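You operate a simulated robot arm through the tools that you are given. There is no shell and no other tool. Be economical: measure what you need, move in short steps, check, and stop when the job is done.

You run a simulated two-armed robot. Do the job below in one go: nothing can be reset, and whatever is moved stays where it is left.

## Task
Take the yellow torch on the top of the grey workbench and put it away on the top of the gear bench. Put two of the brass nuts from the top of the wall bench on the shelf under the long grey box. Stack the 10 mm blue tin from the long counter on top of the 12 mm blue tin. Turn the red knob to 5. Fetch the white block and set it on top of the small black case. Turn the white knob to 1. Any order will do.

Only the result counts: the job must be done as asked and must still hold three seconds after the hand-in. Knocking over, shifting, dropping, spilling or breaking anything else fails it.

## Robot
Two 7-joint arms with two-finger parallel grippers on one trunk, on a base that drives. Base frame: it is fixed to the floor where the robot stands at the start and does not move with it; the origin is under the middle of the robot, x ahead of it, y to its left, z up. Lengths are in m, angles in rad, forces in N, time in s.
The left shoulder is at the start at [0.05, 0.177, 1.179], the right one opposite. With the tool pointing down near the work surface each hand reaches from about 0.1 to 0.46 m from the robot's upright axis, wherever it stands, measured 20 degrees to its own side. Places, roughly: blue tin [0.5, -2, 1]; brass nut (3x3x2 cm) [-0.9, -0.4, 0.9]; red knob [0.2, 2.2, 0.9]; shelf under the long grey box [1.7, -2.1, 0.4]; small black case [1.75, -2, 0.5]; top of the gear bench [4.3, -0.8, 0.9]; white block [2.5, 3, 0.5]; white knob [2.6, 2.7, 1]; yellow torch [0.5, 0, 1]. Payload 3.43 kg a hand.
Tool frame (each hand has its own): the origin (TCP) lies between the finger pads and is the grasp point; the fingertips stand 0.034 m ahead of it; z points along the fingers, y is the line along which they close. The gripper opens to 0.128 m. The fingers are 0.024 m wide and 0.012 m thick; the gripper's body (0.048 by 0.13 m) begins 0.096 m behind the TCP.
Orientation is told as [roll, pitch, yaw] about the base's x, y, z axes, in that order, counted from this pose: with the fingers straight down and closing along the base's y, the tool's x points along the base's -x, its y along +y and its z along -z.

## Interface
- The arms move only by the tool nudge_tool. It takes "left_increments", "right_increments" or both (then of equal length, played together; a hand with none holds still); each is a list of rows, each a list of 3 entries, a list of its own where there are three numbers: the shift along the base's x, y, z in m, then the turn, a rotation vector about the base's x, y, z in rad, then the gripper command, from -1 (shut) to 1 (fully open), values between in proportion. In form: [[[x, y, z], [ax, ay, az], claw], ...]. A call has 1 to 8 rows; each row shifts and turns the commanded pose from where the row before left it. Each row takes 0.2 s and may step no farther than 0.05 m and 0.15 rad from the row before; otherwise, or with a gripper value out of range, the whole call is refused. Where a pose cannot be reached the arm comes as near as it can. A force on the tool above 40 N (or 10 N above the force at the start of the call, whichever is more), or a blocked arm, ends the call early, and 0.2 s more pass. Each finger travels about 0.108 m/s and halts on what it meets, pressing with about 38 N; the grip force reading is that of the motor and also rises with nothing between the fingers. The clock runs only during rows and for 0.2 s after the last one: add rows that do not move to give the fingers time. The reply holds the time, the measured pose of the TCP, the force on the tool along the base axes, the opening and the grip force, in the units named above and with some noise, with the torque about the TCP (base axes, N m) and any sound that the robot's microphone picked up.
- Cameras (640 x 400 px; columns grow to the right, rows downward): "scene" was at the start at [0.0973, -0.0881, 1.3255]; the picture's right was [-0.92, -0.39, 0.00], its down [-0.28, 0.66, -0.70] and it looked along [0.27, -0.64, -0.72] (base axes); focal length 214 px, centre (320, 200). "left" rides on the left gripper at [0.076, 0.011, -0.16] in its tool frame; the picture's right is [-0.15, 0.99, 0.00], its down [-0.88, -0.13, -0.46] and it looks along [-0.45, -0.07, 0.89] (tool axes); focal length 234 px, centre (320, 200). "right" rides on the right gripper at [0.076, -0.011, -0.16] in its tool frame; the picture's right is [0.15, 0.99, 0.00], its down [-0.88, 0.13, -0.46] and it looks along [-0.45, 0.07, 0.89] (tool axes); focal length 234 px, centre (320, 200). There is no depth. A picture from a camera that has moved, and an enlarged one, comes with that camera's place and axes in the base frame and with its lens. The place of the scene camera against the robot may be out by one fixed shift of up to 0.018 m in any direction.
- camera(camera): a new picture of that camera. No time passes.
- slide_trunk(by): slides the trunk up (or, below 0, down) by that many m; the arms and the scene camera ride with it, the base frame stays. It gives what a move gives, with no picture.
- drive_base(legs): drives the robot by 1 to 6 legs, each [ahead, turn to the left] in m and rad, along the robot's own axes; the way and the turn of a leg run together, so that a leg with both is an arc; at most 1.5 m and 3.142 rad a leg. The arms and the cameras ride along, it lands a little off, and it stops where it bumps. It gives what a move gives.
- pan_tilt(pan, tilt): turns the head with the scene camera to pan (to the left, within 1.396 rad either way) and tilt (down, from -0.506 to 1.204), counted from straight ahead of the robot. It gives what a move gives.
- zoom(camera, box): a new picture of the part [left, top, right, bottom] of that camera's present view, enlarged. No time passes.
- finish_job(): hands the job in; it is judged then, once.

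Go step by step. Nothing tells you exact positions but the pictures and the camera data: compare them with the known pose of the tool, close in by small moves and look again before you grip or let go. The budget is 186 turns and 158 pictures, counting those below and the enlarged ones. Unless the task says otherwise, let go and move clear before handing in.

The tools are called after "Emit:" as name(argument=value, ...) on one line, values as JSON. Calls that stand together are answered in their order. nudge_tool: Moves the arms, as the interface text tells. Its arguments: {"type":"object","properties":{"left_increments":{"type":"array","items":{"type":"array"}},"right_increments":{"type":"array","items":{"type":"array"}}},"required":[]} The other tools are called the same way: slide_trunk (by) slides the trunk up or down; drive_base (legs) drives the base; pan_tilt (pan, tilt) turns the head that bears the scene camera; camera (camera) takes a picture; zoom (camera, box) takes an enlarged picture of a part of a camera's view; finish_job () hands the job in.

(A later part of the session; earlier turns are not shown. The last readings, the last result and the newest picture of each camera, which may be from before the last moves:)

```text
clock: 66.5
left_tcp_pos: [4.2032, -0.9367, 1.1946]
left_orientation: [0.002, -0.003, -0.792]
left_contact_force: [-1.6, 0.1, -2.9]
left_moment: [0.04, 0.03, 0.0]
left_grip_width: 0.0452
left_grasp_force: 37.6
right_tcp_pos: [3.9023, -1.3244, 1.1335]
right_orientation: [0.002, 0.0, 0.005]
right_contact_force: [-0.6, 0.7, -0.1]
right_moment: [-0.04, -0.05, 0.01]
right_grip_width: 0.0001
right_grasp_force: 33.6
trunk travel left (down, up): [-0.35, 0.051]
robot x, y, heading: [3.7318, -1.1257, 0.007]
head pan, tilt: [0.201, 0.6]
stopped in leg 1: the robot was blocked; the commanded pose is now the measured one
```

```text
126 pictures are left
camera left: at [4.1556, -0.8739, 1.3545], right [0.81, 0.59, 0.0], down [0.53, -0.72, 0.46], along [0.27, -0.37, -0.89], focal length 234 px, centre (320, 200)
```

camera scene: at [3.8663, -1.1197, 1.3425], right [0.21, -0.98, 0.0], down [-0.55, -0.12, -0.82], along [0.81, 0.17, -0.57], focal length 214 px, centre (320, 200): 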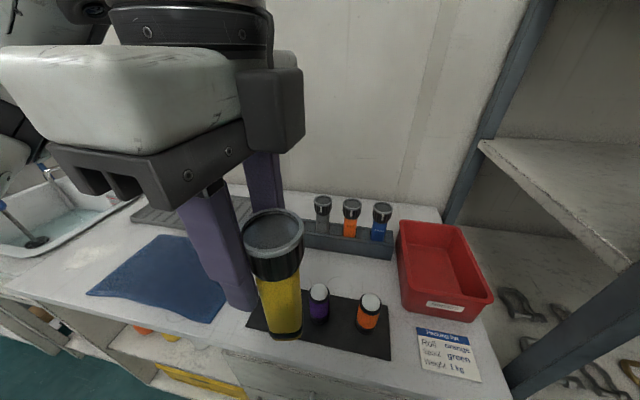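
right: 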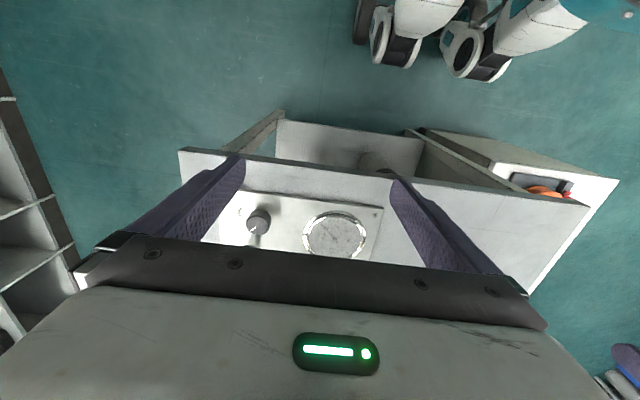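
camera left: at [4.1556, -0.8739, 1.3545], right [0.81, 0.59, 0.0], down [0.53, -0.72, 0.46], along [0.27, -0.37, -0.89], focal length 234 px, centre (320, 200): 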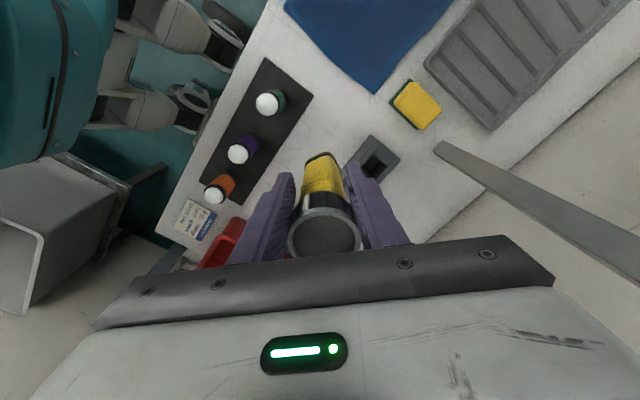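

The base touched the bench and stopped at x=3.73. I raise the trunk and extend the arm at a lower hand height, where it reaches farther.

Emit:
slide_trunk(by=0.05)

Emit:
nudge_tool(left_increments=[[[0.01, 0.0, -0.045], [0, 0, 0], -1], [[0.01, 0.0, -0.045], [0, 0, 0], -1], [[0.01, 0.0, -0.04], [0, 0, 0], -1], [[0.02, 0.005, 0], [0, 0, 0], -1], [[0.02, 0.005, 0], [0, 0, 0], -1]])

Emit:
camera(camera="left")

```text
clock: 67.5
left_tcp_pos: [4.2037, -0.9375, 1.2452]
left_orientation: [0.001, 0.001, -0.792]
left_contact_force: [0.1, -0.8, -3.2]
left_moment: [0.02, 0.02, 0.02]
left_grip_width: 0.0453
left_grasp_force: 37.8
right_tcp_pos: [3.9023, -1.3231, 1.1818]
right_orientation: [0.002, 0.0, 0.005]
right_contact_force: [-0.1, 0.7, -0.6]
right_moment: [-0.01, 0.0, 0.04]
right_grip_width: 0.0002
right_grasp_force: 32.9
trunk travel left (down, up): [-0.4, 0.001]
robot x, y, heading: [3.7329, -1.1231, 0.008]
head pan, tilt: [0.201, 0.6]
```

```text
clock: 68.7
left_tcp_pos: [4.2314, -0.9348, 1.1156]
left_orientation: [0.002, 0.001, -0.791]
left_contact_force: [0.0, -0.1, -3.2]
left_moment: [0.04, 0.05, 0.03]
left_grip_width: 0.0449
left_grasp_force: 38.2
left hand out of reach, approached as far as the arm can: row 4, 5
right_tcp_pos: [3.9018, -1.3234, 1.1819]
right_orientation: [0.001, 0.001, 0.006]
right_contact_force: [0.7, 0.7, -0.8]
right_moment: [0.01, 0.02, -0.04]
right_grip_width: 0.0
right_grasp_force: 32.8
trunk travel left (down, up): [-0.4, 0.001]
robot x, y, heading: [3.7325, -1.1234, 0.008]
head pan, tilt: [0.201, 0.6]
```

```text
125 pictures are left
camera left: at [4.1839, -0.8721, 1.2742], right [0.81, 0.59, 0.0], down [0.53, -0.72, 0.46], along [0.27, -0.37, -0.89], focal length 234 px, centre (320, 200)
```

left: 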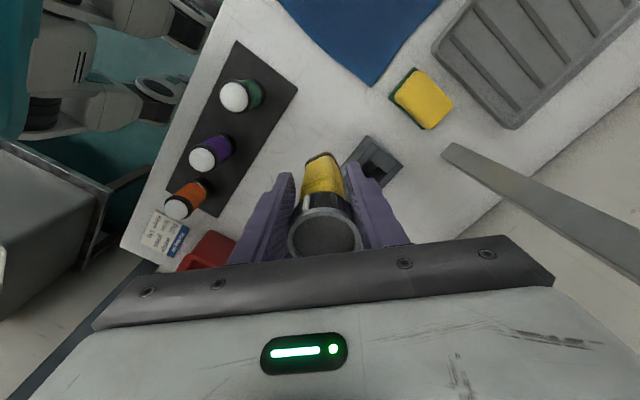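

Reach seems limited by the wrist at this yaw; I turn back toward zero yaw while extending.

Emit:
nudge_tool(left_increments=[[[0, 0, 0], [0, 0, 0.15], -1], [[0, 0, 0], [0, 0, 0.15], -1], [[0, 0, 0], [0, 0, 0.15], -1], [[0, 0.0, 0], [0, 0, 0.15], -1], [[0.02, 0.005, 0], [0, 0, 0.1], -1], [[0.02, 0.005, 0], [0, 0, 0], -1]])

Emit:
camera(camera="left")

```text
clock: 70.1
left_tcp_pos: [4.2746, -0.9262, 1.1152]
left_orientation: [0.001, 0.0, -0.091]
left_contact_force: [0.1, 1.0, -3.4]
left_moment: [-0.02, 0.09, -0.01]
left_grip_width: 0.0448
left_grasp_force: 37.9
right_tcp_pos: [3.903, -1.3243, 1.1836]
right_orientation: [0.0, -0.001, 0.004]
right_contact_force: [0.7, 0.6, -0.5]
right_moment: [0.02, 0.0, -0.01]
right_grip_width: 0.0
right_grasp_force: 32.8
trunk travel left (down, up): [-0.4, 0.001]
robot x, y, heading: [3.7353, -1.1258, 0.009]
head pan, tilt: [0.201, 0.6]
```

```text
124 pictures are left
camera left: at [4.1988, -0.9069, 1.274], right [0.24, 0.97, 0.0], down [0.86, -0.21, 0.46], along [0.44, -0.11, -0.89], focal length 234 px, centre (320, 200)
```

left: 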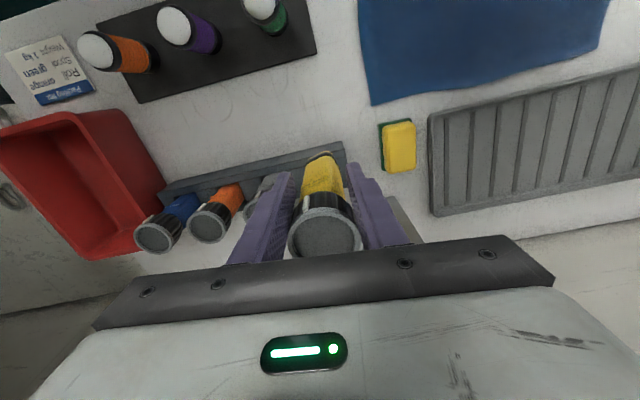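

Emit:
pan_tilt(pan=0.2, tilt=0.7)

Emit:
zoom(camera="scene", box=[220, 120, 420, 245])

Emit:
zoom(camera="left", box=[130, 110, 450, 310])

```text
clock: 70.7
left_tcp_pos: [4.274, -0.9264, 1.1159]
left_orientation: [0.002, -0.001, -0.094]
left_contact_force: [0.4, -0.1, -3.7]
left_moment: [0.05, 0.06, 0.01]
left_grip_width: 0.0449
left_grasp_force: 37.9
right_tcp_pos: [3.903, -1.3228, 1.1826]
right_orientation: [0.002, 0.001, 0.006]
right_contact_force: [-0.3, -0.2, 0.2]
right_moment: [-0.02, 0.01, -0.01]
right_grip_width: 0.0
right_grasp_force: 32.7
trunk travel left (down, up): [-0.4, 0.001]
robot x, y, heading: [3.7327, -1.1264, 0.004]
head pan, tilt: [0.201, 0.7]
```

```text
3.20 times, centred on (320, 182) of scene
camera zoom: at [3.8823, -1.1207, 1.3839], right [0.21, -0.98, 0.0], down [-0.63, -0.13, -0.77], along [0.75, 0.16, -0.64], focal length 686 px, centre (320, 256)
```

zoom: 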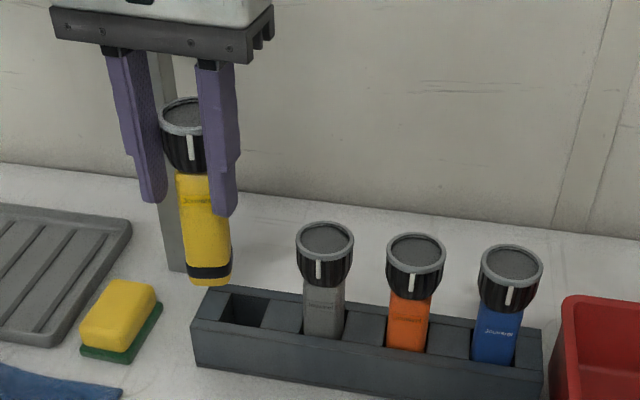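

```text
2.00 times, centred on (290, 210) of left
camera zoom: at [4.1983, -0.9067, 1.2741], right [0.24, 0.97, 0.0], down [0.86, -0.21, 0.46], along [0.44, -0.11, -0.89], focal length 468 px, centre (380, 180)
```

zoom: 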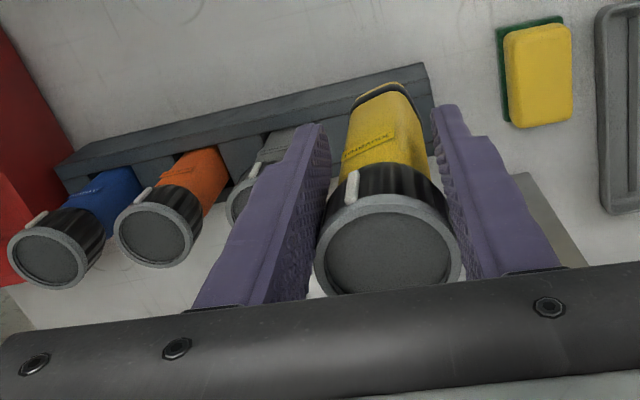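

The view is good: slot at about (4.306, -0.935) after calibrating with the torch tip. I align above it, bottom just over the rack.

Emit:
nudge_tool(left_increments=[[[0.016, -0.004, 0], [0, 0, 0.05], -1], [[0.016, -0.005, 0], [0, 0, 0.045], -1], [[0, 0, -0.03], [0, 0, 0], -1], [[0, 0, -0.015], [0, 0, 0], -1]])

Emit:
zoom(camera="scene", box=[220, 120, 420, 245])

Emit:
zoom(camera="left", box=[130, 110, 450, 310])

```text
clock: 71.7
left_tcp_pos: [4.304, -0.9359, 1.0711]
left_orientation: [0.004, 0.001, 0.004]
left_contact_force: [-0.4, 0.5, 0.1]
left_moment: [-0.01, -0.02, 0.02]
left_grip_width: 0.0
left_grasp_force: 33.4
right_tcp_pos: [3.9019, -1.3223, 1.1835]
right_orientation: [0.003, -0.001, 0.007]
right_contact_force: [-0.5, -0.1, 0.9]
right_moment: [0.02, -0.03, 0.02]
right_grip_width: 0.0
right_grasp_force: 32.8
trunk travel left (down, up): [-0.4, 0.001]
robot x, y, heading: [3.7299, -1.1282, 0.006]
head pan, tilt: [0.201, 0.7]
```

```text
3.20 times, centred on (320, 182) of scene
camera zoom: at [3.882, -1.121, 1.3839], right [0.21, -0.98, 0.0], down [-0.63, -0.13, -0.76], along [0.75, 0.16, -0.64], focal length 686 px, centre (320, 256)
```

zoom: 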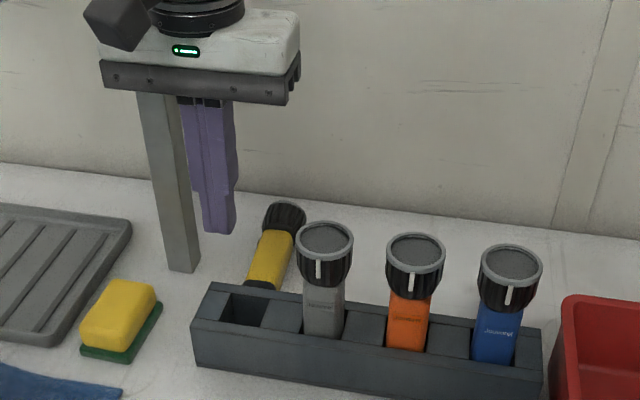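

```text
2.00 times, centred on (290, 210) of left
camera zoom: at [4.2269, -0.9235, 1.2302], right [0.14, 0.99, 0.0], down [0.88, -0.13, 0.46], along [0.45, -0.06, -0.89], focal length 468 px, centre (380, 180)
```

zoom: 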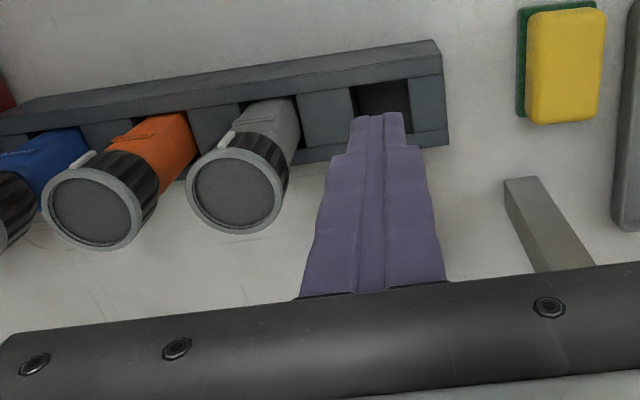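

The torch slipped out as its foot met the rack, and now lies on the bench just behind it; the neighbours look undisturbed. I raise the hand, open it and look.

Emit:
nudge_tool(left_increments=[[[0, 0, 0.04], [0, 0, 0], -1], [[0, 0, 0.04], [0, 0, 0], 0], [[0.03, 0, 0.01], [0, 0, 0], 0.3], [[0.03, 0, 0], [0, 0, 0], 0.3]])

Emit:
camera(camera="left")

Emit:
zoom(camera="scene", box=[270, 150, 350, 210])

```text
clock: 72.7
left_tcp_pos: [4.3648, -0.9375, 1.1636]
left_orientation: [0.005, -0.004, 0.001]
left_contact_force: [-0.2, -0.5, -0.1]
left_moment: [0.02, 0.01, -0.01]
left_grip_width: 0.0832
left_grasp_force: 0.1
right_tcp_pos: [3.9022, -1.3251, 1.1833]
right_orientation: [0.003, 0.0, 0.006]
right_contact_force: [-0.5, -1.1, -0.7]
right_moment: [0.03, 0.0, -0.01]
right_grip_width: 0.0
right_grasp_force: 33.0
trunk travel left (down, up): [-0.4, 0.001]
robot x, y, heading: [3.7325, -1.1276, 0.005]
head pan, tilt: [0.201, 0.7]
```

```text
119 pictures are left
camera left: at [4.2871, -0.9246, 1.3222], right [0.15, 0.99, 0.01], down [0.88, -0.13, 0.46], along [0.45, -0.06, -0.89], focal length 234 px, centre (320, 200)
```

left: 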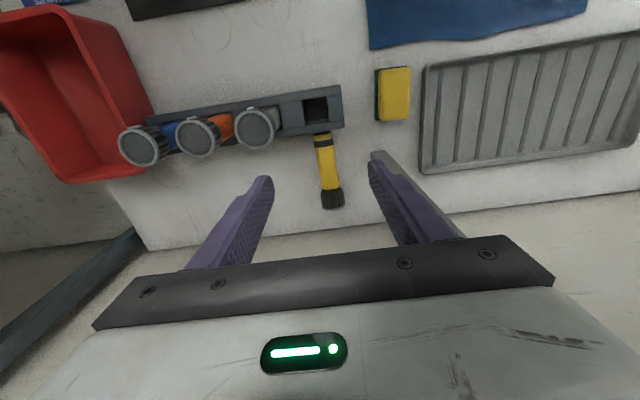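

```text
6.67 times, centred on (310, 180) of scene
camera zoom: at [3.8818, -1.123, 1.384], right [0.21, -0.98, 0.0], down [-0.63, -0.13, -0.77], along [0.75, 0.16, -0.64], focal length 1430 px, centre (387, 333)
```

zoom: 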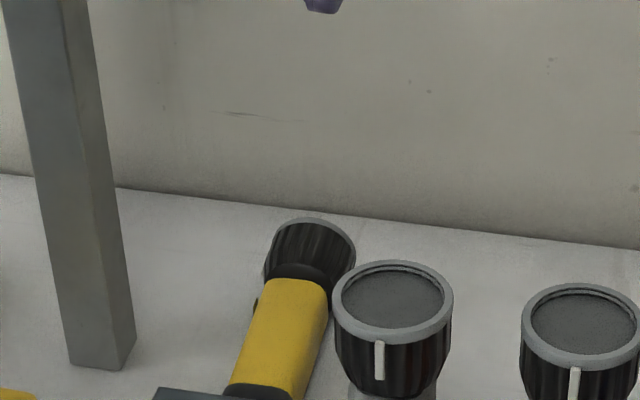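

The slot is really at (4.325, -0.936), and the torch lies along x behind it from x≈4.375 to 4.51. Reach at yaw 0 is good, so I go over its body and descend to grip it.

Emit:
nudge_tool(left_increments=[[[0.03, 0.002, 0], [0, 0, 0.03], 0.3], [[0.035, 0.002, -0.01], [0, 0, 0.03], 0.3], [[0.02, 0, -0.045], [0, 0, 0], 0.3], [[0, 0, -0.045], [0, 0, 0], 0.3], [[0, 0, -0.045], [0, 0, 0], 0.3]])

Emit:
camera(camera="left")

```text
clock: 73.9
left_tcp_pos: [4.3833, -0.9657, 1.0574]
left_orientation: [0.007, 0.0, 0.063]
left_contact_force: [0.2, -0.1, 0.8]
left_moment: [0.03, 0.06, -0.03]
left_grip_width: 0.0831
left_grasp_force: 0.0
left hand out of reach, approached as far as the arm can: row 1, 2, 3, 4, 5
right_tcp_pos: [3.9031, -1.3255, 1.1825]
right_orientation: [0.002, 0.001, 0.005]
right_contact_force: [0.9, -0.3, -1.0]
right_moment: [0.06, 0.01, -0.04]
right_grip_width: 0.0003
right_grasp_force: 32.7
trunk travel left (down, up): [-0.4, 0.001]
robot x, y, heading: [3.7372, -1.1258, 0.009]
head pan, tilt: [0.201, 0.7]
```

```text
117 pictures are left
camera left: at [4.3063, -0.9583, 1.2158], right [0.08, 1.0, 0.01], down [0.89, -0.08, 0.46], along [0.45, -0.03, -0.89], focal length 234 px, centre (320, 200)
```

left: 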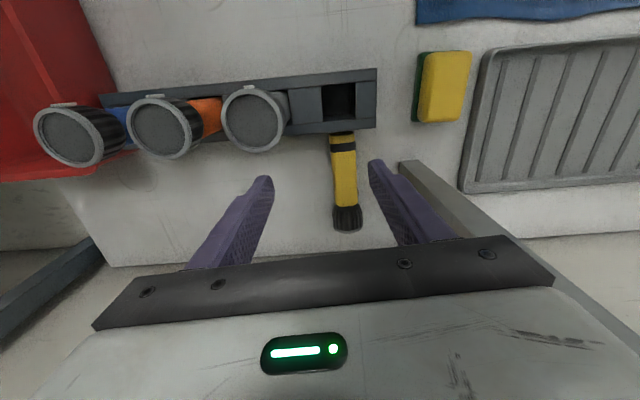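

Reach falls short by ~6 cm. I lift the hand and turn the base to the right so the left shoulder comes forward.

Emit:
nudge_tool(left_increments=[[[-0.02, 0.01, 0.04], [0, 0, 0], 0.3], [[-0.02, 0.01, 0.04], [0, 0, 0], 0.3], [[-0.02, 0, 0.04], [0, 0, 0], 0.3]])

Emit:
drive_base(legs=[[-0.02, 0], [0, -0.55]])

Emit:
camera(camera="left")

```text
clock: 74.7
left_tcp_pos: [4.3251, -0.9445, 1.1772]
left_orientation: [0.002, -0.002, 0.065]
left_contact_force: [0.3, 0.3, -0.2]
left_moment: [0.02, -0.03, 0.02]
left_grip_width: 0.0833
left_grasp_force: 0.1
right_tcp_pos: [3.9007, -1.3242, 1.1822]
right_orientation: [0.001, -0.001, 0.005]
right_contact_force: [-0.6, -0.2, 0.1]
right_moment: [-0.01, -0.08, 0.0]
right_grip_width: 0.0
right_grasp_force: 33.2
trunk travel left (down, up): [-0.4, 0.001]
robot x, y, heading: [3.7361, -1.124, 0.002]
head pan, tilt: [0.201, 0.7]
```

```text
clock: 77.1
left_tcp_pos: [4.3097, -1.2957, 1.1761]
left_orientation: [0.001, -0.002, -0.509]
left_contact_force: [0.0, -0.1, 0.9]
left_moment: [-0.01, -0.03, 0.01]
left_grip_width: 0.0832
left_grasp_force: 0.1
right_tcp_pos: [3.748, -1.3841, 1.1819]
right_orientation: [0.002, 0.001, -0.567]
right_contact_force: [0.4, -0.3, 0.0]
right_moment: [0.0, -0.04, 0.03]
right_grip_width: 0.0
right_grasp_force: 32.8
trunk travel left (down, up): [-0.4, 0.001]
robot x, y, heading: [3.7123, -1.1226, -0.565]
head pan, tilt: [0.201, 0.7]
```

```text
116 pictures are left
camera left: at [4.2476, -1.2474, 1.3354], right [0.61, 0.79, 0.0], down [0.7, -0.54, 0.46], along [0.36, -0.28, -0.89], focal length 234 px, centre (320, 200)
```

left: 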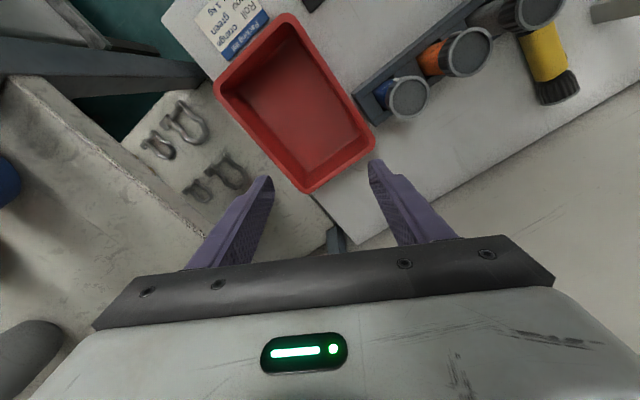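

Emit:
nudge_tool(left_increments=[[[0, 0.046, 0], [0, 0, 0.07], 0.3], [[0, 0.046, 0], [0, 0, 0.07], 0.3], [[0, 0.046, 0], [0, 0, 0.07], 0.3], [[0, 0.046, 0], [0, 0, 0.07], 0.3], [[0.02, 0.045, 0], [0, 0, 0.07], 0.3], [[0.02, 0.045, 0], [0, 0, 0.07], 0.3], [[0.03, 0.04, 0], [0, 0, 0.07], 0.3], [[0.03, 0.04, 0], [0, 0, 0.07], 0.3]])

Emit:
camera(camera="left")

```text
clock: 78.9
left_tcp_pos: [4.4116, -0.9384, 1.1753]
left_orientation: [0.001, 0.0, 0.052]
left_contact_force: [-0.3, -0.6, 0.4]
left_moment: [0.01, -0.01, -0.02]
left_grip_width: 0.0832
left_grasp_force: 0.0
right_tcp_pos: [3.7479, -1.3829, 1.1823]
right_orientation: [0.002, 0.0, -0.567]
right_contact_force: [0.2, 0.3, 0.2]
right_moment: [0.02, -0.02, -0.02]
right_grip_width: 0.0001
right_grasp_force: 33.0
trunk travel left (down, up): [-0.4, 0.001]
robot x, y, heading: [3.7094, -1.1259, -0.567]
head pan, tilt: [0.201, 0.7]
```

```text
115 pictures are left
camera left: at [4.3346, -0.9298, 1.3339], right [0.1, 1.0, 0.0], down [0.89, -0.09, 0.46], along [0.45, -0.04, -0.89], focal length 234 px, centre (320, 200)
```

left: 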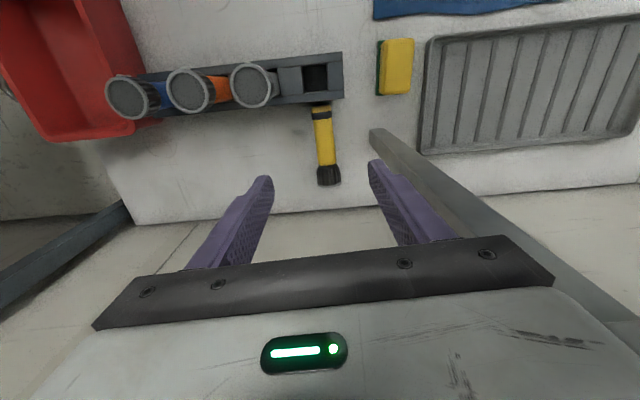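

Reach is fine now. I descend on the torch body at x≈4.44.

Emit:
nudge_tool(left_increments=[[[0.03, 0.006, -0.02], [0, 0, 0], 0.1], [[0, 0.002, -0.045], [0, 0, 0], 0.1], [[0, 0, -0.045], [0, 0, 0], 0.1], [[0, 0, -0.045], [0, 0, 0], 0.1], [[0, 0, -0.045], [0, 0, 0], 0.1], [[0, 0, -0.025], [0, 0, 0], 0.1]])

Emit:
camera(camera="left")

```text
clock: 80.3
left_tcp_pos: [4.4402, -0.9345, 0.9485]
left_orientation: [-0.001, -0.001, 0.051]
left_contact_force: [-0.1, -0.5, -0.4]
left_moment: [0.02, 0.03, 0.01]
left_grip_width: 0.0705
left_grasp_force: 0.1
right_tcp_pos: [3.7473, -1.3838, 1.1837]
right_orientation: [0.002, -0.002, -0.568]
right_contact_force: [0.9, -1.0, 0.1]
right_moment: [-0.02, 0.01, -0.01]
right_grip_width: 0.0
right_grasp_force: 33.1
trunk travel left (down, up): [-0.4, 0.001]
robot x, y, heading: [3.711, -1.1277, -0.566]
head pan, tilt: [0.201, 0.7]
```

```text
114 pictures are left
camera left: at [4.3639, -0.9253, 1.1083], right [0.1, 1.0, 0.0], down [0.89, -0.09, 0.46], along [0.46, -0.04, -0.89], focal length 234 px, centre (320, 200)
```

left: 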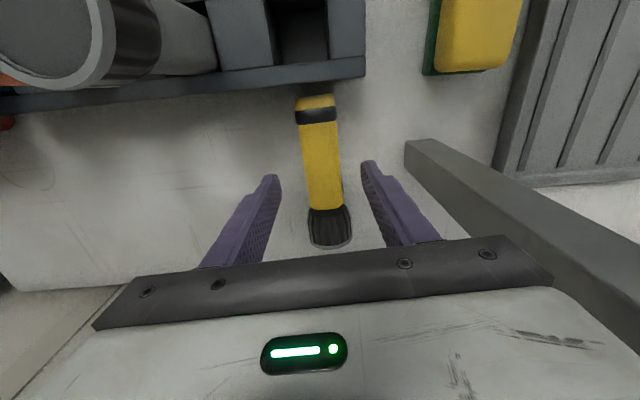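

Emit:
nudge_tool(left_increments=[[[0, 0.002, -0.01], [0, 0, 0], 0.0], [[0, 0, -0.01], [0, 0, 0], 0.0], [[0, 0, -0.01], [0, 0, 0], 0.0], [[0, 0, -0.005], [0, 0, 0], 0.0]])

Emit:
camera(camera="left")

```text
clock: 81.3
left_tcp_pos: [4.4423, -0.9315, 0.9174]
left_orientation: [-0.001, 0.001, 0.05]
left_contact_force: [0.0, 0.3, 0.5]
left_moment: [0.05, -0.01, -0.01]
left_grip_width: 0.064
left_grasp_force: 0.0
right_tcp_pos: [3.7479, -1.3828, 1.1825]
right_orientation: [0.003, 0.0, -0.569]
right_contact_force: [-0.4, -0.1, 0.8]
right_moment: [-0.01, 0.02, 0.0]
right_grip_width: 0.0
right_grasp_force: 33.1
trunk travel left (down, up): [-0.4, 0.001]
robot x, y, heading: [3.7122, -1.1259, -0.57]
head pan, tilt: [0.201, 0.7]
```

```text
113 pictures are left
camera left: at [4.3632, -0.9221, 1.0759], right [0.1, 1.0, 0.0], down [0.89, -0.09, 0.46], along [0.45, -0.04, -0.89], focal length 234 px, centre (320, 200)
```

left: 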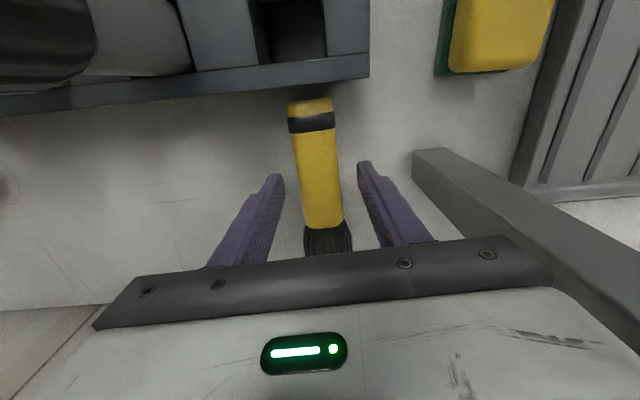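

Emit:
nudge_tool(left_increments=[[[0, 0, -0.006], [0, 0, 0], 0.0], [[0, 0, -0.006], [0, 0, 0], 0.0], [[0, 0, 0], [0, 0, 0], -0.5], [[0, 0, 0], [0, 0, 0], -1], [[0, 0, 0], [0, 0, 0], -1], [[0, 0, 0], [0, 0, 0], -1]])

Emit:
camera(camera="left")

```text
clock: 82.7
left_tcp_pos: [4.4409, -0.9303, 0.9047]
left_orientation: [0.003, -0.001, 0.051]
left_contact_force: [1.2, -0.4, 0.2]
left_moment: [-0.07, -0.1, -0.01]
left_grip_width: 0.0356
left_grasp_force: 37.7
right_tcp_pos: [3.7482, -1.3832, 1.1824]
right_orientation: [0.001, 0.002, -0.567]
right_contact_force: [0.5, -0.9, -0.1]
right_moment: [-0.01, -0.02, -0.01]
right_grip_width: 0.0002
right_grasp_force: 32.3
trunk travel left (down, up): [-0.4, 0.001]
robot x, y, heading: [3.7137, -1.1217, -0.561]
head pan, tilt: [0.201, 0.7]
```

```text
112 pictures are left
camera left: at [4.3631, -0.9223, 1.0633], right [0.1, 1.0, 0.0], down [0.89, -0.09, 0.46], along [0.45, -0.04, -0.89], focal length 234 px, centre (320, 200)
```

left: 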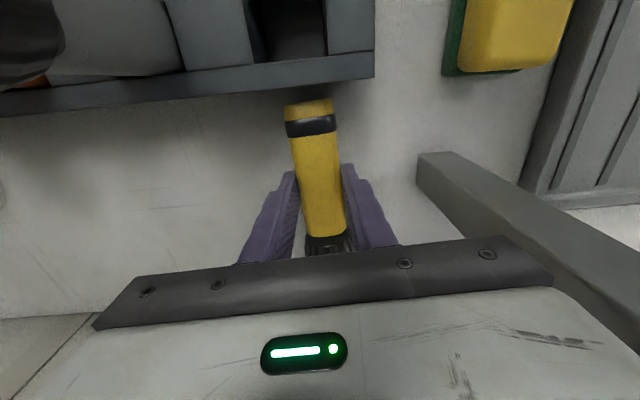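

Gripped by the flat body sides (36 mm). I lift it clear and bring it back over the front of the bench.

Emit:
nudge_tool(left_increments=[[[0.005, 0, 0.03], [0, 0, 0], -1], [[0, 0, 0.05], [0, 0, 0], -1], [[0, 0, 0.05], [0, 0, 0], -1], [[0, 0, 0.05], [0, 0, 0], -1], [[0, 0, 0.05], [0, 0, 0], -1], [[-0.02, 0, 0.04], [0, 0, 0], -1], [[-0.04, 0, 0.0], [0, 0, 0], -1], [[-0.05, 0, 0.0], [0, 0, 0], -1]])

Emit:
camera(camera="left")

Emit:
nudge_tool(left_increments=[[[-0.05, 0, 0], [0, 0, 0], -1], [[-0.05, 0, 0], [0, 0, 0], -1], [[-0.05, 0, 0], [0, 0, 0], -1], [[-0.05, 0, 0], [0, 0, 0], -1], [[-0.05, 0, 0], [0, 0, 0], -1]])

Emit:
drive_base(legs=[[0, 0.55], [-0.25, 0]])

```text
clock: 84.5
left_tcp_pos: [4.3332, -0.9362, 1.1779]
left_orientation: [0.002, -0.001, 0.052]
left_contact_force: [-0.3, 0.5, -2.2]
left_moment: [0.01, -0.05, 0.02]
left_grip_width: 0.0354
left_grasp_force: 37.5
right_tcp_pos: [3.7476, -1.3837, 1.1832]
right_orientation: [0.001, 0.001, -0.568]
right_contact_force: [0.3, 0.8, 0.2]
right_moment: [-0.01, -0.03, 0.0]
right_grip_width: 0.0001
right_grasp_force: 33.2
trunk travel left (down, up): [-0.4, 0.001]
robot x, y, heading: [3.7132, -1.1245, -0.559]
head pan, tilt: [0.201, 0.7]
```

```text
111 pictures are left
camera left: at [4.256, -0.927, 1.3357], right [0.1, 1.0, 0.0], down [0.89, -0.09, 0.46], along [0.45, -0.04, -0.89], focal length 234 px, centre (320, 200)
```

left: 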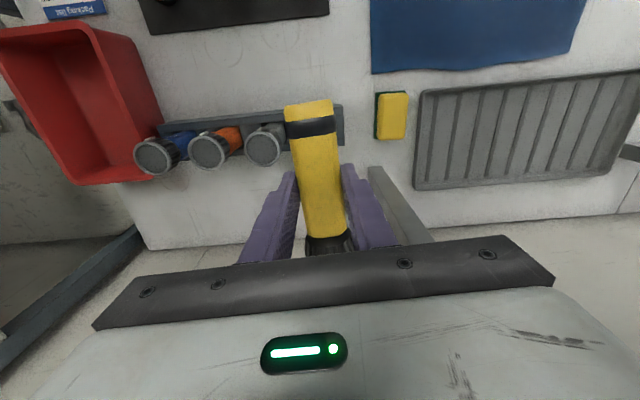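

```text
clock: 85.7
left_tcp_pos: [4.0901, -0.9641, 1.1682]
left_orientation: [0.002, -0.002, 0.051]
left_contact_force: [-0.8, -0.2, -2.7]
left_moment: [0.0, -0.03, 0.0]
left_grip_width: 0.0356
left_grasp_force: 38.1
left hand out of reach, approached as far as the arm can: row 3, 4, 5
right_tcp_pos: [3.748, -1.3838, 1.1832]
right_orientation: [0.002, 0.0, -0.568]
right_contact_force: [-1.1, -0.2, -0.1]
right_moment: [0.0, -0.05, -0.01]
right_grip_width: 0.0
right_grasp_force: 33.0
trunk travel left (down, up): [-0.4, 0.001]
robot x, y, heading: [3.7087, -1.123, -0.566]
head pan, tilt: [0.201, 0.7]
```

```text
clock: 89.1
left_tcp_pos: [3.704, -0.7865, 1.169]
left_orientation: [0.001, -0.002, 0.587]
left_contact_force: [-0.5, -0.1, -3.0]
left_moment: [0.01, -0.02, 0.03]
left_grip_width: 0.0357
left_grasp_force: 38.3
right_tcp_pos: [3.6224, -1.3231, 1.183]
right_orientation: [0.003, 0.0, -0.031]
right_contact_force: [0.5, -0.7, 0.0]
right_moment: [0.02, -0.03, -0.01]
right_grip_width: 0.0
right_grasp_force: 32.6
trunk travel left (down, up): [-0.4, 0.001]
robot x, y, heading: [3.4588, -1.1222, -0.026]
head pan, tilt: [0.201, 0.7]
```

Next I straighten the hand's yaw, then pitch it so the fingers point forward and the torch stands head up.

Emit:
nudge_tool(left_increments=[[[0.03, -0.02, 0], [0, 0, -0.12], -1], [[0.03, -0.02, 0], [0, 0, -0.12], -1], [[0.03, -0.02, 0], [0, 0, -0.12], -1], [[0.03, -0.02, 0], [0, 0, -0.12], -1], [[0.03, -0.01, 0], [0, 0, -0.1], -1], [[0.03, 0, 0], [0, -0.14, 0], -1], [[0.03, 0, 0], [0, -0.14, 0], -1], [[0, 0, 0], [0, -0.14, 0], -1]])

Emit:
nudge_tool(left_increments=[[[0, 0, 0], [0, -0.14, 0], -1], [[0, 0, 0], [0, -0.14, 0], -1], [[0, 0, 0], [0, -0.14, 0], -1], [[0, 0, 0], [0, -0.14, 0], -1], [[0, 0, 0], [0, -0.14, 0], -1], [[0, 0, 0], [0, -0.14, 0], -1], [[0, 0, 0], [0, -0.14, 0], -1], [[0, 0, 0], [0, -0.14, 0], -1]])

Emit:
pan_tilt(pan=0.5, tilt=0.6)

Emit:
camera(camera="scene")

```text
clock: 90.9
left_tcp_pos: [3.9135, -0.8747, 1.1687]
left_orientation: [-0.002, -0.424, 0.006]
left_contact_force: [-1.1, -0.2, -4.1]
left_moment: [0.02, -0.02, 0.0]
left_grip_width: 0.0356
left_grasp_force: 38.4
right_tcp_pos: [3.6217, -1.3227, 1.1839]
right_orientation: [0.0, -0.001, -0.031]
right_contact_force: [0.5, 0.7, -0.2]
right_moment: [-0.03, -0.04, 0.03]
right_grip_width: 0.0
right_grasp_force: 33.1
trunk travel left (down, up): [-0.4, 0.001]
robot x, y, heading: [3.4615, -1.1191, -0.026]
head pan, tilt: [0.201, 0.7]
```

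```text
clock: 92.7
left_tcp_pos: [3.9771, -0.8784, 1.1961]
left_orientation: [-0.019, -1.365, 0.013]
left_contact_force: [1.6, 0.2, -4.0]
left_moment: [0.01, 0.04, -0.04]
left_grip_width: 0.0356
left_grasp_force: 37.9
left hand out of reach, approached as far as the arm can: row 4, 5, 6, 7, 8
right_tcp_pos: [3.6225, -1.3223, 1.1828]
right_orientation: [0.002, 0.001, -0.03]
right_contact_force: [-0.7, 0.2, 0.0]
right_moment: [-0.02, 0.0, -0.03]
right_grip_width: 0.0
right_grasp_force: 32.5
trunk travel left (down, up): [-0.4, 0.001]
robot x, y, heading: [3.4622, -1.1209, -0.027]
head pan, tilt: [0.201, 0.7]
```

```text
clock: 93.5
left_tcp_pos: [3.9762, -0.8774, 1.1963]
left_orientation: [-0.016, -1.364, 0.01]
left_contact_force: [0.1, 0.0, -2.4]
left_moment: [0.02, 0.06, -0.04]
left_grip_width: 0.0354
left_grasp_force: 38.2
right_tcp_pos: [3.6222, -1.3236, 1.184]
right_orientation: [0.002, 0.0, -0.03]
right_contact_force: [-0.9, -0.6, -0.1]
right_moment: [0.01, 0.03, 0.01]
right_grip_width: 0.0001
right_grasp_force: 33.1
trunk travel left (down, up): [-0.4, 0.001]
robot x, y, heading: [3.4606, -1.116, -0.026]
head pan, tilt: [0.499, 0.6]
```

```text
110 pictures are left
camera scene: at [3.6063, -1.0949, 1.3925], right [0.45, -0.89, 0.0], down [-0.5, -0.26, -0.82], along [0.74, 0.37, -0.57], focal length 214 px, centre (320, 200)
```

scene: 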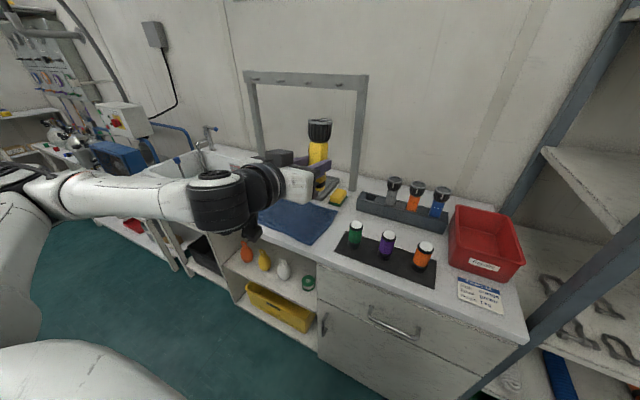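

The torch now stands nearly upright in the hand. I lower a bit and finish the pitch, aiming at the free front strip around (4.01, -0.88).

Emit:
nudge_tool(left_increments=[[[0.01, 0, -0.04], [0.016, 0, 0], -1], [[0.01, 0, -0.04], [0, 0, 0], -1], [[0.005, 0, -0.04], [0, 0, 0], -1], [[0, 0, 0], [0, -0.1, 0], -1], [[0, 0, 0], [0, -0.105, 0], -1]])

Emit:
zoom(camera="scene", box=[210, 120, 410, 280])

Emit:
camera(camera="left")

```text
clock: 94.7
left_tcp_pos: [3.9839, -0.8769, 1.203]
left_orientation: [0.051, -1.38, -0.064]
left_contact_force: [-1.1, 0.5, -3.6]
left_moment: [-0.04, 0.09, -0.02]
left_grip_width: 0.0356
left_grasp_force: 38.2
left hand out of reach, approached as far as the arm can: row 1, 2, 3, 4, 5
right_tcp_pos: [3.6233, -1.3227, 1.1823]
right_orientation: [0.001, 0.0, -0.031]
right_contact_force: [-0.1, 0.3, -0.2]
right_moment: [0.02, -0.02, -0.02]
right_grip_width: 0.0
right_grasp_force: 32.5
trunk travel left (down, up): [-0.4, 0.001]
robot x, y, heading: [3.4586, -1.1167, -0.024]
head pan, tilt: [0.499, 0.6]
```

```text
2.50 times, centred on (310, 200) of scene
camera zoom: at [3.6063, -1.095, 1.3925], right [0.45, -0.89, 0.0], down [-0.5, -0.26, -0.82], along [0.74, 0.37, -0.57], focal length 536 px, centre (345, 200)
```

zoom: 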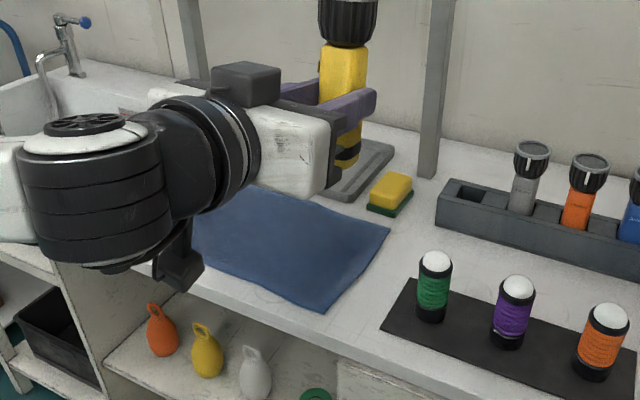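

```text
108 pictures are left
camera left: at [3.8112, -0.8607, 1.1574], right [0.04, 0.99, 0.15], down [-0.28, -0.14, 0.95], along [0.96, -0.08, 0.27], focal length 234 px, centre (320, 200)
```

left: 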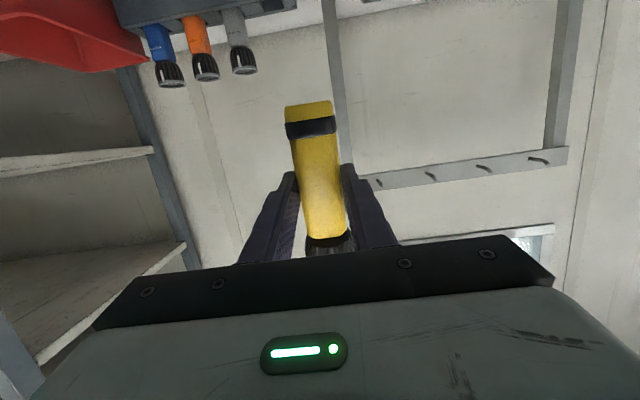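

Lowering with the arm is limited in this posture; I'll lower with the trunk later. First I try to complete the pitch by extending forward.

Emit:
nudge_tool(left_increments=[[[0.03, 0, 0.01], [-0.05, 0, 0.06], -1], [[0.03, 0, 0.01], [0, -0.05, 0], -1], [[0, 0, 0], [0, -0.1, 0], -1], [[0, 0, 0], [0, -0.05, 0], -1]])

```text
clock: 95.7
left_tcp_pos: [4.0325, -0.8853, 1.2168]
left_orientation: [-0.269, -1.4, 0.294]
left_contact_force: [0.7, -0.9, -2.9]
left_moment: [0.01, 0.08, 0.0]
left_grip_width: 0.0352
left_grasp_force: 38.1
left hand out of reach, approached as far as the arm can: row 2, 3
right_tcp_pos: [3.6232, -1.3236, 1.1834]
right_orientation: [0.003, 0.0, -0.03]
right_contact_force: [-0.3, -0.2, -0.7]
right_moment: [0.05, 0.01, 0.03]
right_grip_width: 0.0
right_grasp_force: 33.0
trunk travel left (down, up): [-0.4, 0.001]
robot x, y, heading: [3.4635, -1.1217, -0.029]
head pan, tilt: [0.499, 0.6]
```

Emit:
nudge_tool(left_increments=[[[0.03, 0, 0.02], [0.05, 0, 0], -1], [[0.03, 0, 0.02], [0, -0.06, 0], -1], [[0.02, 0, 0.01], [0, -0.06, 0], -1], [[0, 0, 0], [0, -0.06, 0], -1]])

```text
clock: 96.7
left_tcp_pos: [4.0723, -0.9189, 1.3172]
left_orientation: [-3.116, -1.515, -3.132]
left_contact_force: [0.5, -0.2, -3.5]
left_moment: [0.0, 0.11, 0.0]
left_grip_width: 0.0357
left_grasp_force: 37.8
left hand out of reach, approached as far as the arm can: row 1, 2, 3, 4
right_tcp_pos: [3.6223, -1.3228, 1.1838]
right_orientation: [0.002, 0.002, -0.029]
right_contact_force: [0.8, -0.1, -0.3]
right_moment: [-0.02, -0.03, -0.02]
right_grip_width: 0.0
right_grasp_force: 33.0
trunk travel left (down, up): [-0.4, 0.001]
robot x, y, heading: [3.4576, -1.1214, -0.023]
head pan, tilt: [0.499, 0.6]
```

The torch is now within 3° of upright at a higher hand position. I fix the small tilt, shift the base slightly, and lower with the trunk.

Emit:
nudge_tool(left_increments=[[[0, 0, 0], [0, 0.05, 0], -1]])

Emit:
drive_base(legs=[[0, 0.07], [-0.05, 0]])

Emit:
slide_trunk(by=-0.25)

Emit:
camera(camera="scene")

Emit:
camera(camera="left")

```text
clock: 97.1
left_tcp_pos: [4.0737, -0.9187, 1.3171]
left_orientation: [3.11, -1.552, -3.087]
left_contact_force: [-0.1, -0.3, -3.8]
left_moment: [0.0, 0.07, 0.01]
left_grip_width: 0.0354
left_grasp_force: 38.3
right_tcp_pos: [3.6214, -1.3229, 1.1833]
right_orientation: [0.003, -0.001, -0.031]
right_contact_force: [0.3, 0.4, -0.4]
right_moment: [-0.03, -0.03, 0.02]
right_grip_width: 0.0
right_grasp_force: 32.9
trunk travel left (down, up): [-0.4, 0.001]
robot x, y, heading: [3.4615, -1.1212, -0.029]
head pan, tilt: [0.499, 0.6]
```

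```text
clock: 98.5
left_tcp_pos: [4.0043, -0.8784, 1.3171]
left_orientation: [3.13, -1.551, -3.035]
left_contact_force: [-0.3, -0.2, -2.9]
left_moment: [0.02, 0.1, 0.01]
left_grip_width: 0.0357
left_grasp_force: 38.1
right_tcp_pos: [3.5858, -1.3133, 1.1834]
right_orientation: [0.001, 0.0, 0.04]
right_contact_force: [-0.6, 0.3, -0.2]
right_moment: [-0.02, -0.05, -0.03]
right_grip_width: 0.0
right_grasp_force: 32.7
trunk travel left (down, up): [-0.4, 0.001]
robot x, y, heading: [3.4107, -1.1214, 0.041]
head pan, tilt: [0.499, 0.6]
```

```text
clock: 101.0
left_tcp_pos: [4.0069, -0.8784, 1.0666]
left_orientation: [3.114, -1.553, -3.019]
left_contact_force: [0.9, -0.2, -3.1]
left_moment: [-0.03, 0.06, 0.0]
left_grip_width: 0.0357
left_grasp_force: 37.8
right_tcp_pos: [3.5872, -1.314, 0.9325]
right_orientation: [0.002, 0.0, 0.041]
right_contact_force: [-0.3, 0.2, 0.1]
right_moment: [0.02, 0.01, -0.02]
right_grip_width: 0.0
right_grasp_force: 33.1
trunk travel left (down, up): [-0.15, 0.251]
robot x, y, heading: [3.4108, -1.1212, 0.044]
head pan, tilt: [0.499, 0.6]
```

```text
107 pictures are left
camera scene: at [3.5523, -1.0867, 1.1425], right [0.51, -0.86, 0.0], down [-0.48, -0.29, -0.82], along [0.71, 0.42, -0.57], focal length 214 px, centre (320, 200)
```

scene: 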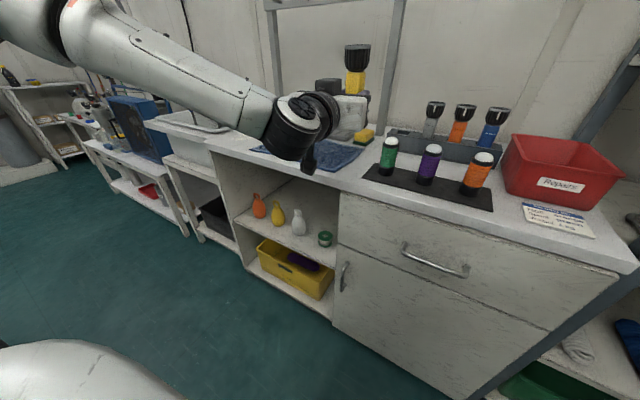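

```text
106 pictures are left
camera left: at [3.8468, -0.8801, 0.9867], right [-0.1, 0.98, 0.15], down [-0.46, -0.17, 0.87], along [0.88, 0.02, 0.47], focal length 234 px, centre (320, 200)
```

left: 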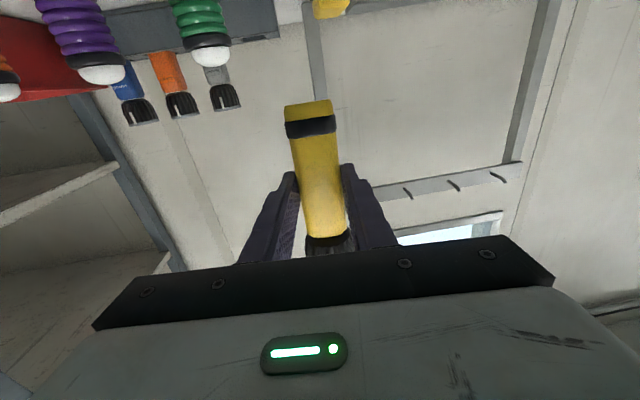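

Upright and over the free front strip. I lower toward the bench.

Emit:
slide_trunk(by=-0.1)

Emit:
zoom(camera="scene", box=[240, 40, 480, 220])

```text
clock: 102.4
left_tcp_pos: [4.0063, -0.8782, 0.9663]
left_orientation: [3.11, -1.555, -3.021]
left_contact_force: [0.0, -1.0, -4.3]
left_moment: [0.0, 0.1, 0.02]
left_grip_width: 0.0357
left_grasp_force: 37.3
right_tcp_pos: [3.5864, -1.3136, 0.8339]
right_orientation: [0.003, 0.0, 0.038]
right_contact_force: [-0.4, -0.4, 0.5]
right_moment: [-0.03, 0.01, -0.01]
right_grip_width: 0.0001
right_grasp_force: 32.9
trunk travel left (down, up): [-0.05, 0.351]
robot x, y, heading: [3.4091, -1.1231, 0.048]
head pan, tilt: [0.499, 0.6]
```

```text
2.22 times, centred on (360, 130) of scene
camera zoom: at [3.5523, -1.0867, 1.0425], right [0.51, -0.86, 0.0], down [-0.48, -0.29, -0.82], along [0.71, 0.42, -0.57], focal length 477 px, centre (231, 356)
```

zoom: 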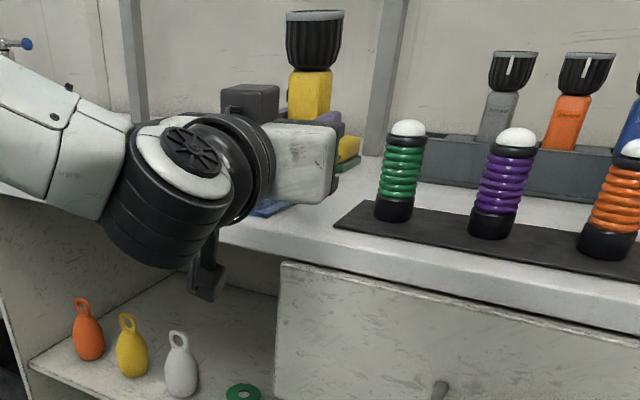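

Emit:
slide_trunk(by=-0.02)

Emit:
slide_trunk(by=-0.008)

Emit:
slide_trunk(by=-0.006)

```text
clock: 103.0
left_tcp_pos: [4.0065, -0.8776, 0.9459]
left_orientation: [3.113, -1.552, -3.016]
left_contact_force: [1.2, -0.5, -2.9]
left_moment: [-0.02, 0.09, -0.04]
left_grip_width: 0.0356
left_grasp_force: 37.7
right_tcp_pos: [3.5865, -1.3135, 0.8129]
right_orientation: [0.001, -0.001, 0.037]
right_contact_force: [0.6, 0.0, 0.3]
right_moment: [-0.03, -0.01, 0.01]
right_grip_width: 0.0
right_grasp_force: 33.0
trunk travel left (down, up): [-0.03, 0.371]
robot x, y, heading: [3.4104, -1.1205, 0.036]
head pan, tilt: [0.499, 0.6]
```

```text
clock: 103.6
left_tcp_pos: [4.0069, -0.8787, 0.9373]
left_orientation: [3.113, -1.555, -3.02]
left_contact_force: [-0.4, -0.5, -3.2]
left_moment: [-0.01, 0.1, 0.02]
left_grip_width: 0.0357
left_grasp_force: 38.2
right_tcp_pos: [3.5865, -1.3134, 0.8034]
right_orientation: [0.002, -0.002, 0.04]
right_contact_force: [0.0, -0.3, -0.3]
right_moment: [0.0, 0.03, 0.0]
right_grip_width: 0.0002
right_grasp_force: 33.2
trunk travel left (down, up): [-0.022, 0.379]
robot x, y, heading: [3.4107, -1.1182, 0.043]
head pan, tilt: [0.499, 0.6]
```

```text
clock: 104.2
left_tcp_pos: [4.0083, -0.8776, 0.9315]
left_orientation: [3.115, -1.552, -3.02]
left_contact_force: [0.5, 1.0, -2.8]
left_moment: [-0.06, 0.09, -0.02]
left_grip_width: 0.0355
left_grasp_force: 37.9
right_tcp_pos: [3.5864, -1.3146, 0.7995]
right_orientation: [0.003, -0.001, 0.039]
right_contact_force: [0.6, -0.2, -0.8]
right_moment: [-0.02, -0.01, 0.0]
right_grip_width: 0.0001
right_grasp_force: 33.2
trunk travel left (down, up): [-0.016, 0.385]
robot x, y, heading: [3.409, -1.1212, 0.046]
head pan, tilt: [0.499, 0.6]
```

Emit:
slide_trunk(by=-0.006)

Emit:
slide_trunk(by=-0.005)

Emit:
slide_trunk(by=-0.004)

Emit:
camera(camera="scene")

```text
clock: 104.7
left_tcp_pos: [4.0058, -0.8776, 0.9259]
left_orientation: [3.114, -1.552, -3.02]
left_contact_force: [0.0, 0.6, -3.6]
left_moment: [-0.02, 0.05, 0.01]
left_grip_width: 0.0357
left_grasp_force: 37.8
right_tcp_pos: [3.5865, -1.312, 0.7921]
right_orientation: [0.0, 0.0, 0.039]
right_contact_force: [-0.5, -0.3, -0.7]
right_moment: [-0.02, 0.01, -0.01]
right_grip_width: 0.0
right_grasp_force: 32.9
trunk travel left (down, up): [-0.01, 0.391]
robot x, y, heading: [3.4063, -1.124, 0.039]
head pan, tilt: [0.499, 0.6]
```

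```text
clock: 105.2
left_tcp_pos: [4.0076, -0.879, 0.9233]
left_orientation: [3.139, -1.547, -3.045]
left_contact_force: [0.6, 0.0, 3.0]
left_moment: [-0.07, -0.03, 0.0]
left_grip_width: 0.0356
left_grasp_force: 37.7
right_tcp_pos: [3.5859, -1.3133, 0.7884]
right_orientation: [0.001, 0.0, 0.04]
right_contact_force: [-0.5, 0.0, 0.4]
right_moment: [0.0, 0.01, 0.02]
right_grip_width: 0.0
right_grasp_force: 33.0
trunk travel left (down, up): [-0.005, 0.396]
robot x, y, heading: [3.4136, -1.1209, 0.041]
head pan, tilt: [0.499, 0.6]
```

```text
clock: 105.8
left_tcp_pos: [4.0049, -0.8775, 0.9237]
left_orientation: [-3.124, -1.539, -3.064]
left_contact_force: [2.1, 2.1, 18.6]
left_moment: [-0.24, -0.39, 0.08]
left_grip_width: 0.0357
left_grasp_force: 38.1
right_tcp_pos: [3.5848, -1.3143, 0.784]
right_orientation: [0.002, -0.003, 0.041]
right_contact_force: [0.4, 0.2, 1.0]
right_moment: [-0.01, -0.01, 0.0]
right_grip_width: 0.0
right_grasp_force: 33.0
trunk travel left (down, up): [-0.001, 0.4]
robot x, y, heading: [3.4108, -1.1212, 0.035]
head pan, tilt: [0.499, 0.6]
```

```text
104 pictures are left
camera scene: at [3.5511, -1.0872, 0.994], right [0.51, -0.86, 0.0], down [-0.48, -0.29, -0.83], along [0.71, 0.42, -0.56], focal length 214 px, centre (320, 200)
```

scene: 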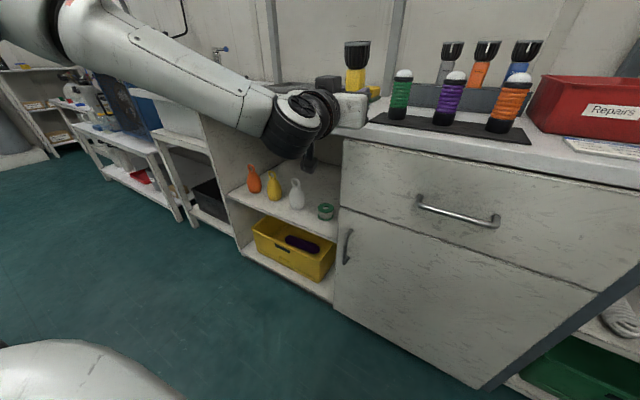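

The torch touched down at z≈0.86. I relax the press, open, and back straight off.

Emit:
slide_trunk(by=0.003)

Emit:
nudge_tool(left_increments=[[[0, 0, 0], [0, 0, 0], -0.2], [[0, 0, 0], [0, 0, 0], 0.1], [[0, 0, 0], [0, 0, 0], 0.4]])

Emit:
camera(camera="left")

```text
clock: 106.3
left_tcp_pos: [4.0067, -0.8787, 0.9239]
left_orientation: [3.123, -1.547, -3.026]
left_contact_force: [4.8, 0.7, 18.8]
left_moment: [-0.25, -0.53, 0.12]
left_grip_width: 0.0356
left_grasp_force: 37.7
right_tcp_pos: [3.5851, -1.3144, 0.7868]
right_orientation: [0.002, -0.001, 0.038]
right_contact_force: [0.6, 0.4, -0.2]
right_moment: [0.01, 0.03, 0.03]
right_grip_width: 0.0003
right_grasp_force: 32.6
trunk travel left (down, up): [-0.004, 0.397]
robot x, y, heading: [3.4096, -1.1222, 0.039]
head pan, tilt: [0.499, 0.6]
```

```text
clock: 107.1
left_tcp_pos: [4.0064, -0.8796, 0.92]
left_orientation: [3.091, -1.553, -2.997]
left_contact_force: [-0.3, -0.3, -0.2]
left_moment: [0.02, -0.01, 0.0]
left_grip_width: 0.0895
left_grasp_force: 0.1
right_tcp_pos: [3.5859, -1.3135, 0.7869]
right_orientation: [0.003, 0.0, 0.037]
right_contact_force: [-0.2, -0.4, 0.5]
right_moment: [0.02, 0.0, -0.02]
right_grip_width: 0.0002
right_grasp_force: 33.3
trunk travel left (down, up): [-0.004, 0.397]
robot x, y, heading: [3.4114, -1.1176, 0.041]
head pan, tilt: [0.499, 0.6]
```

```text
103 pictures are left
camera left: at [3.8465, -0.8802, 0.8405], right [-0.1, 0.98, 0.15], down [-0.46, -0.17, 0.87], along [0.88, 0.02, 0.47], focal length 234 px, centre (320, 200)
```

left: 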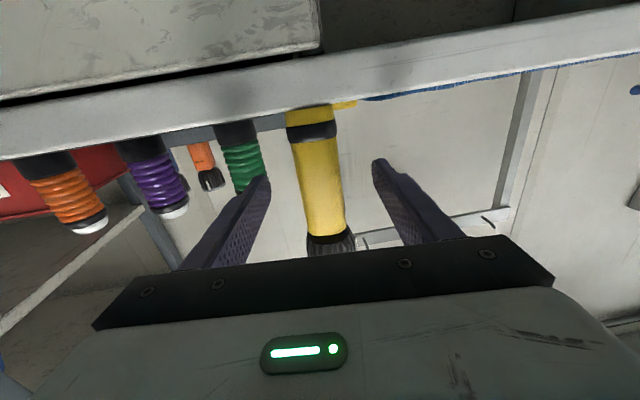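

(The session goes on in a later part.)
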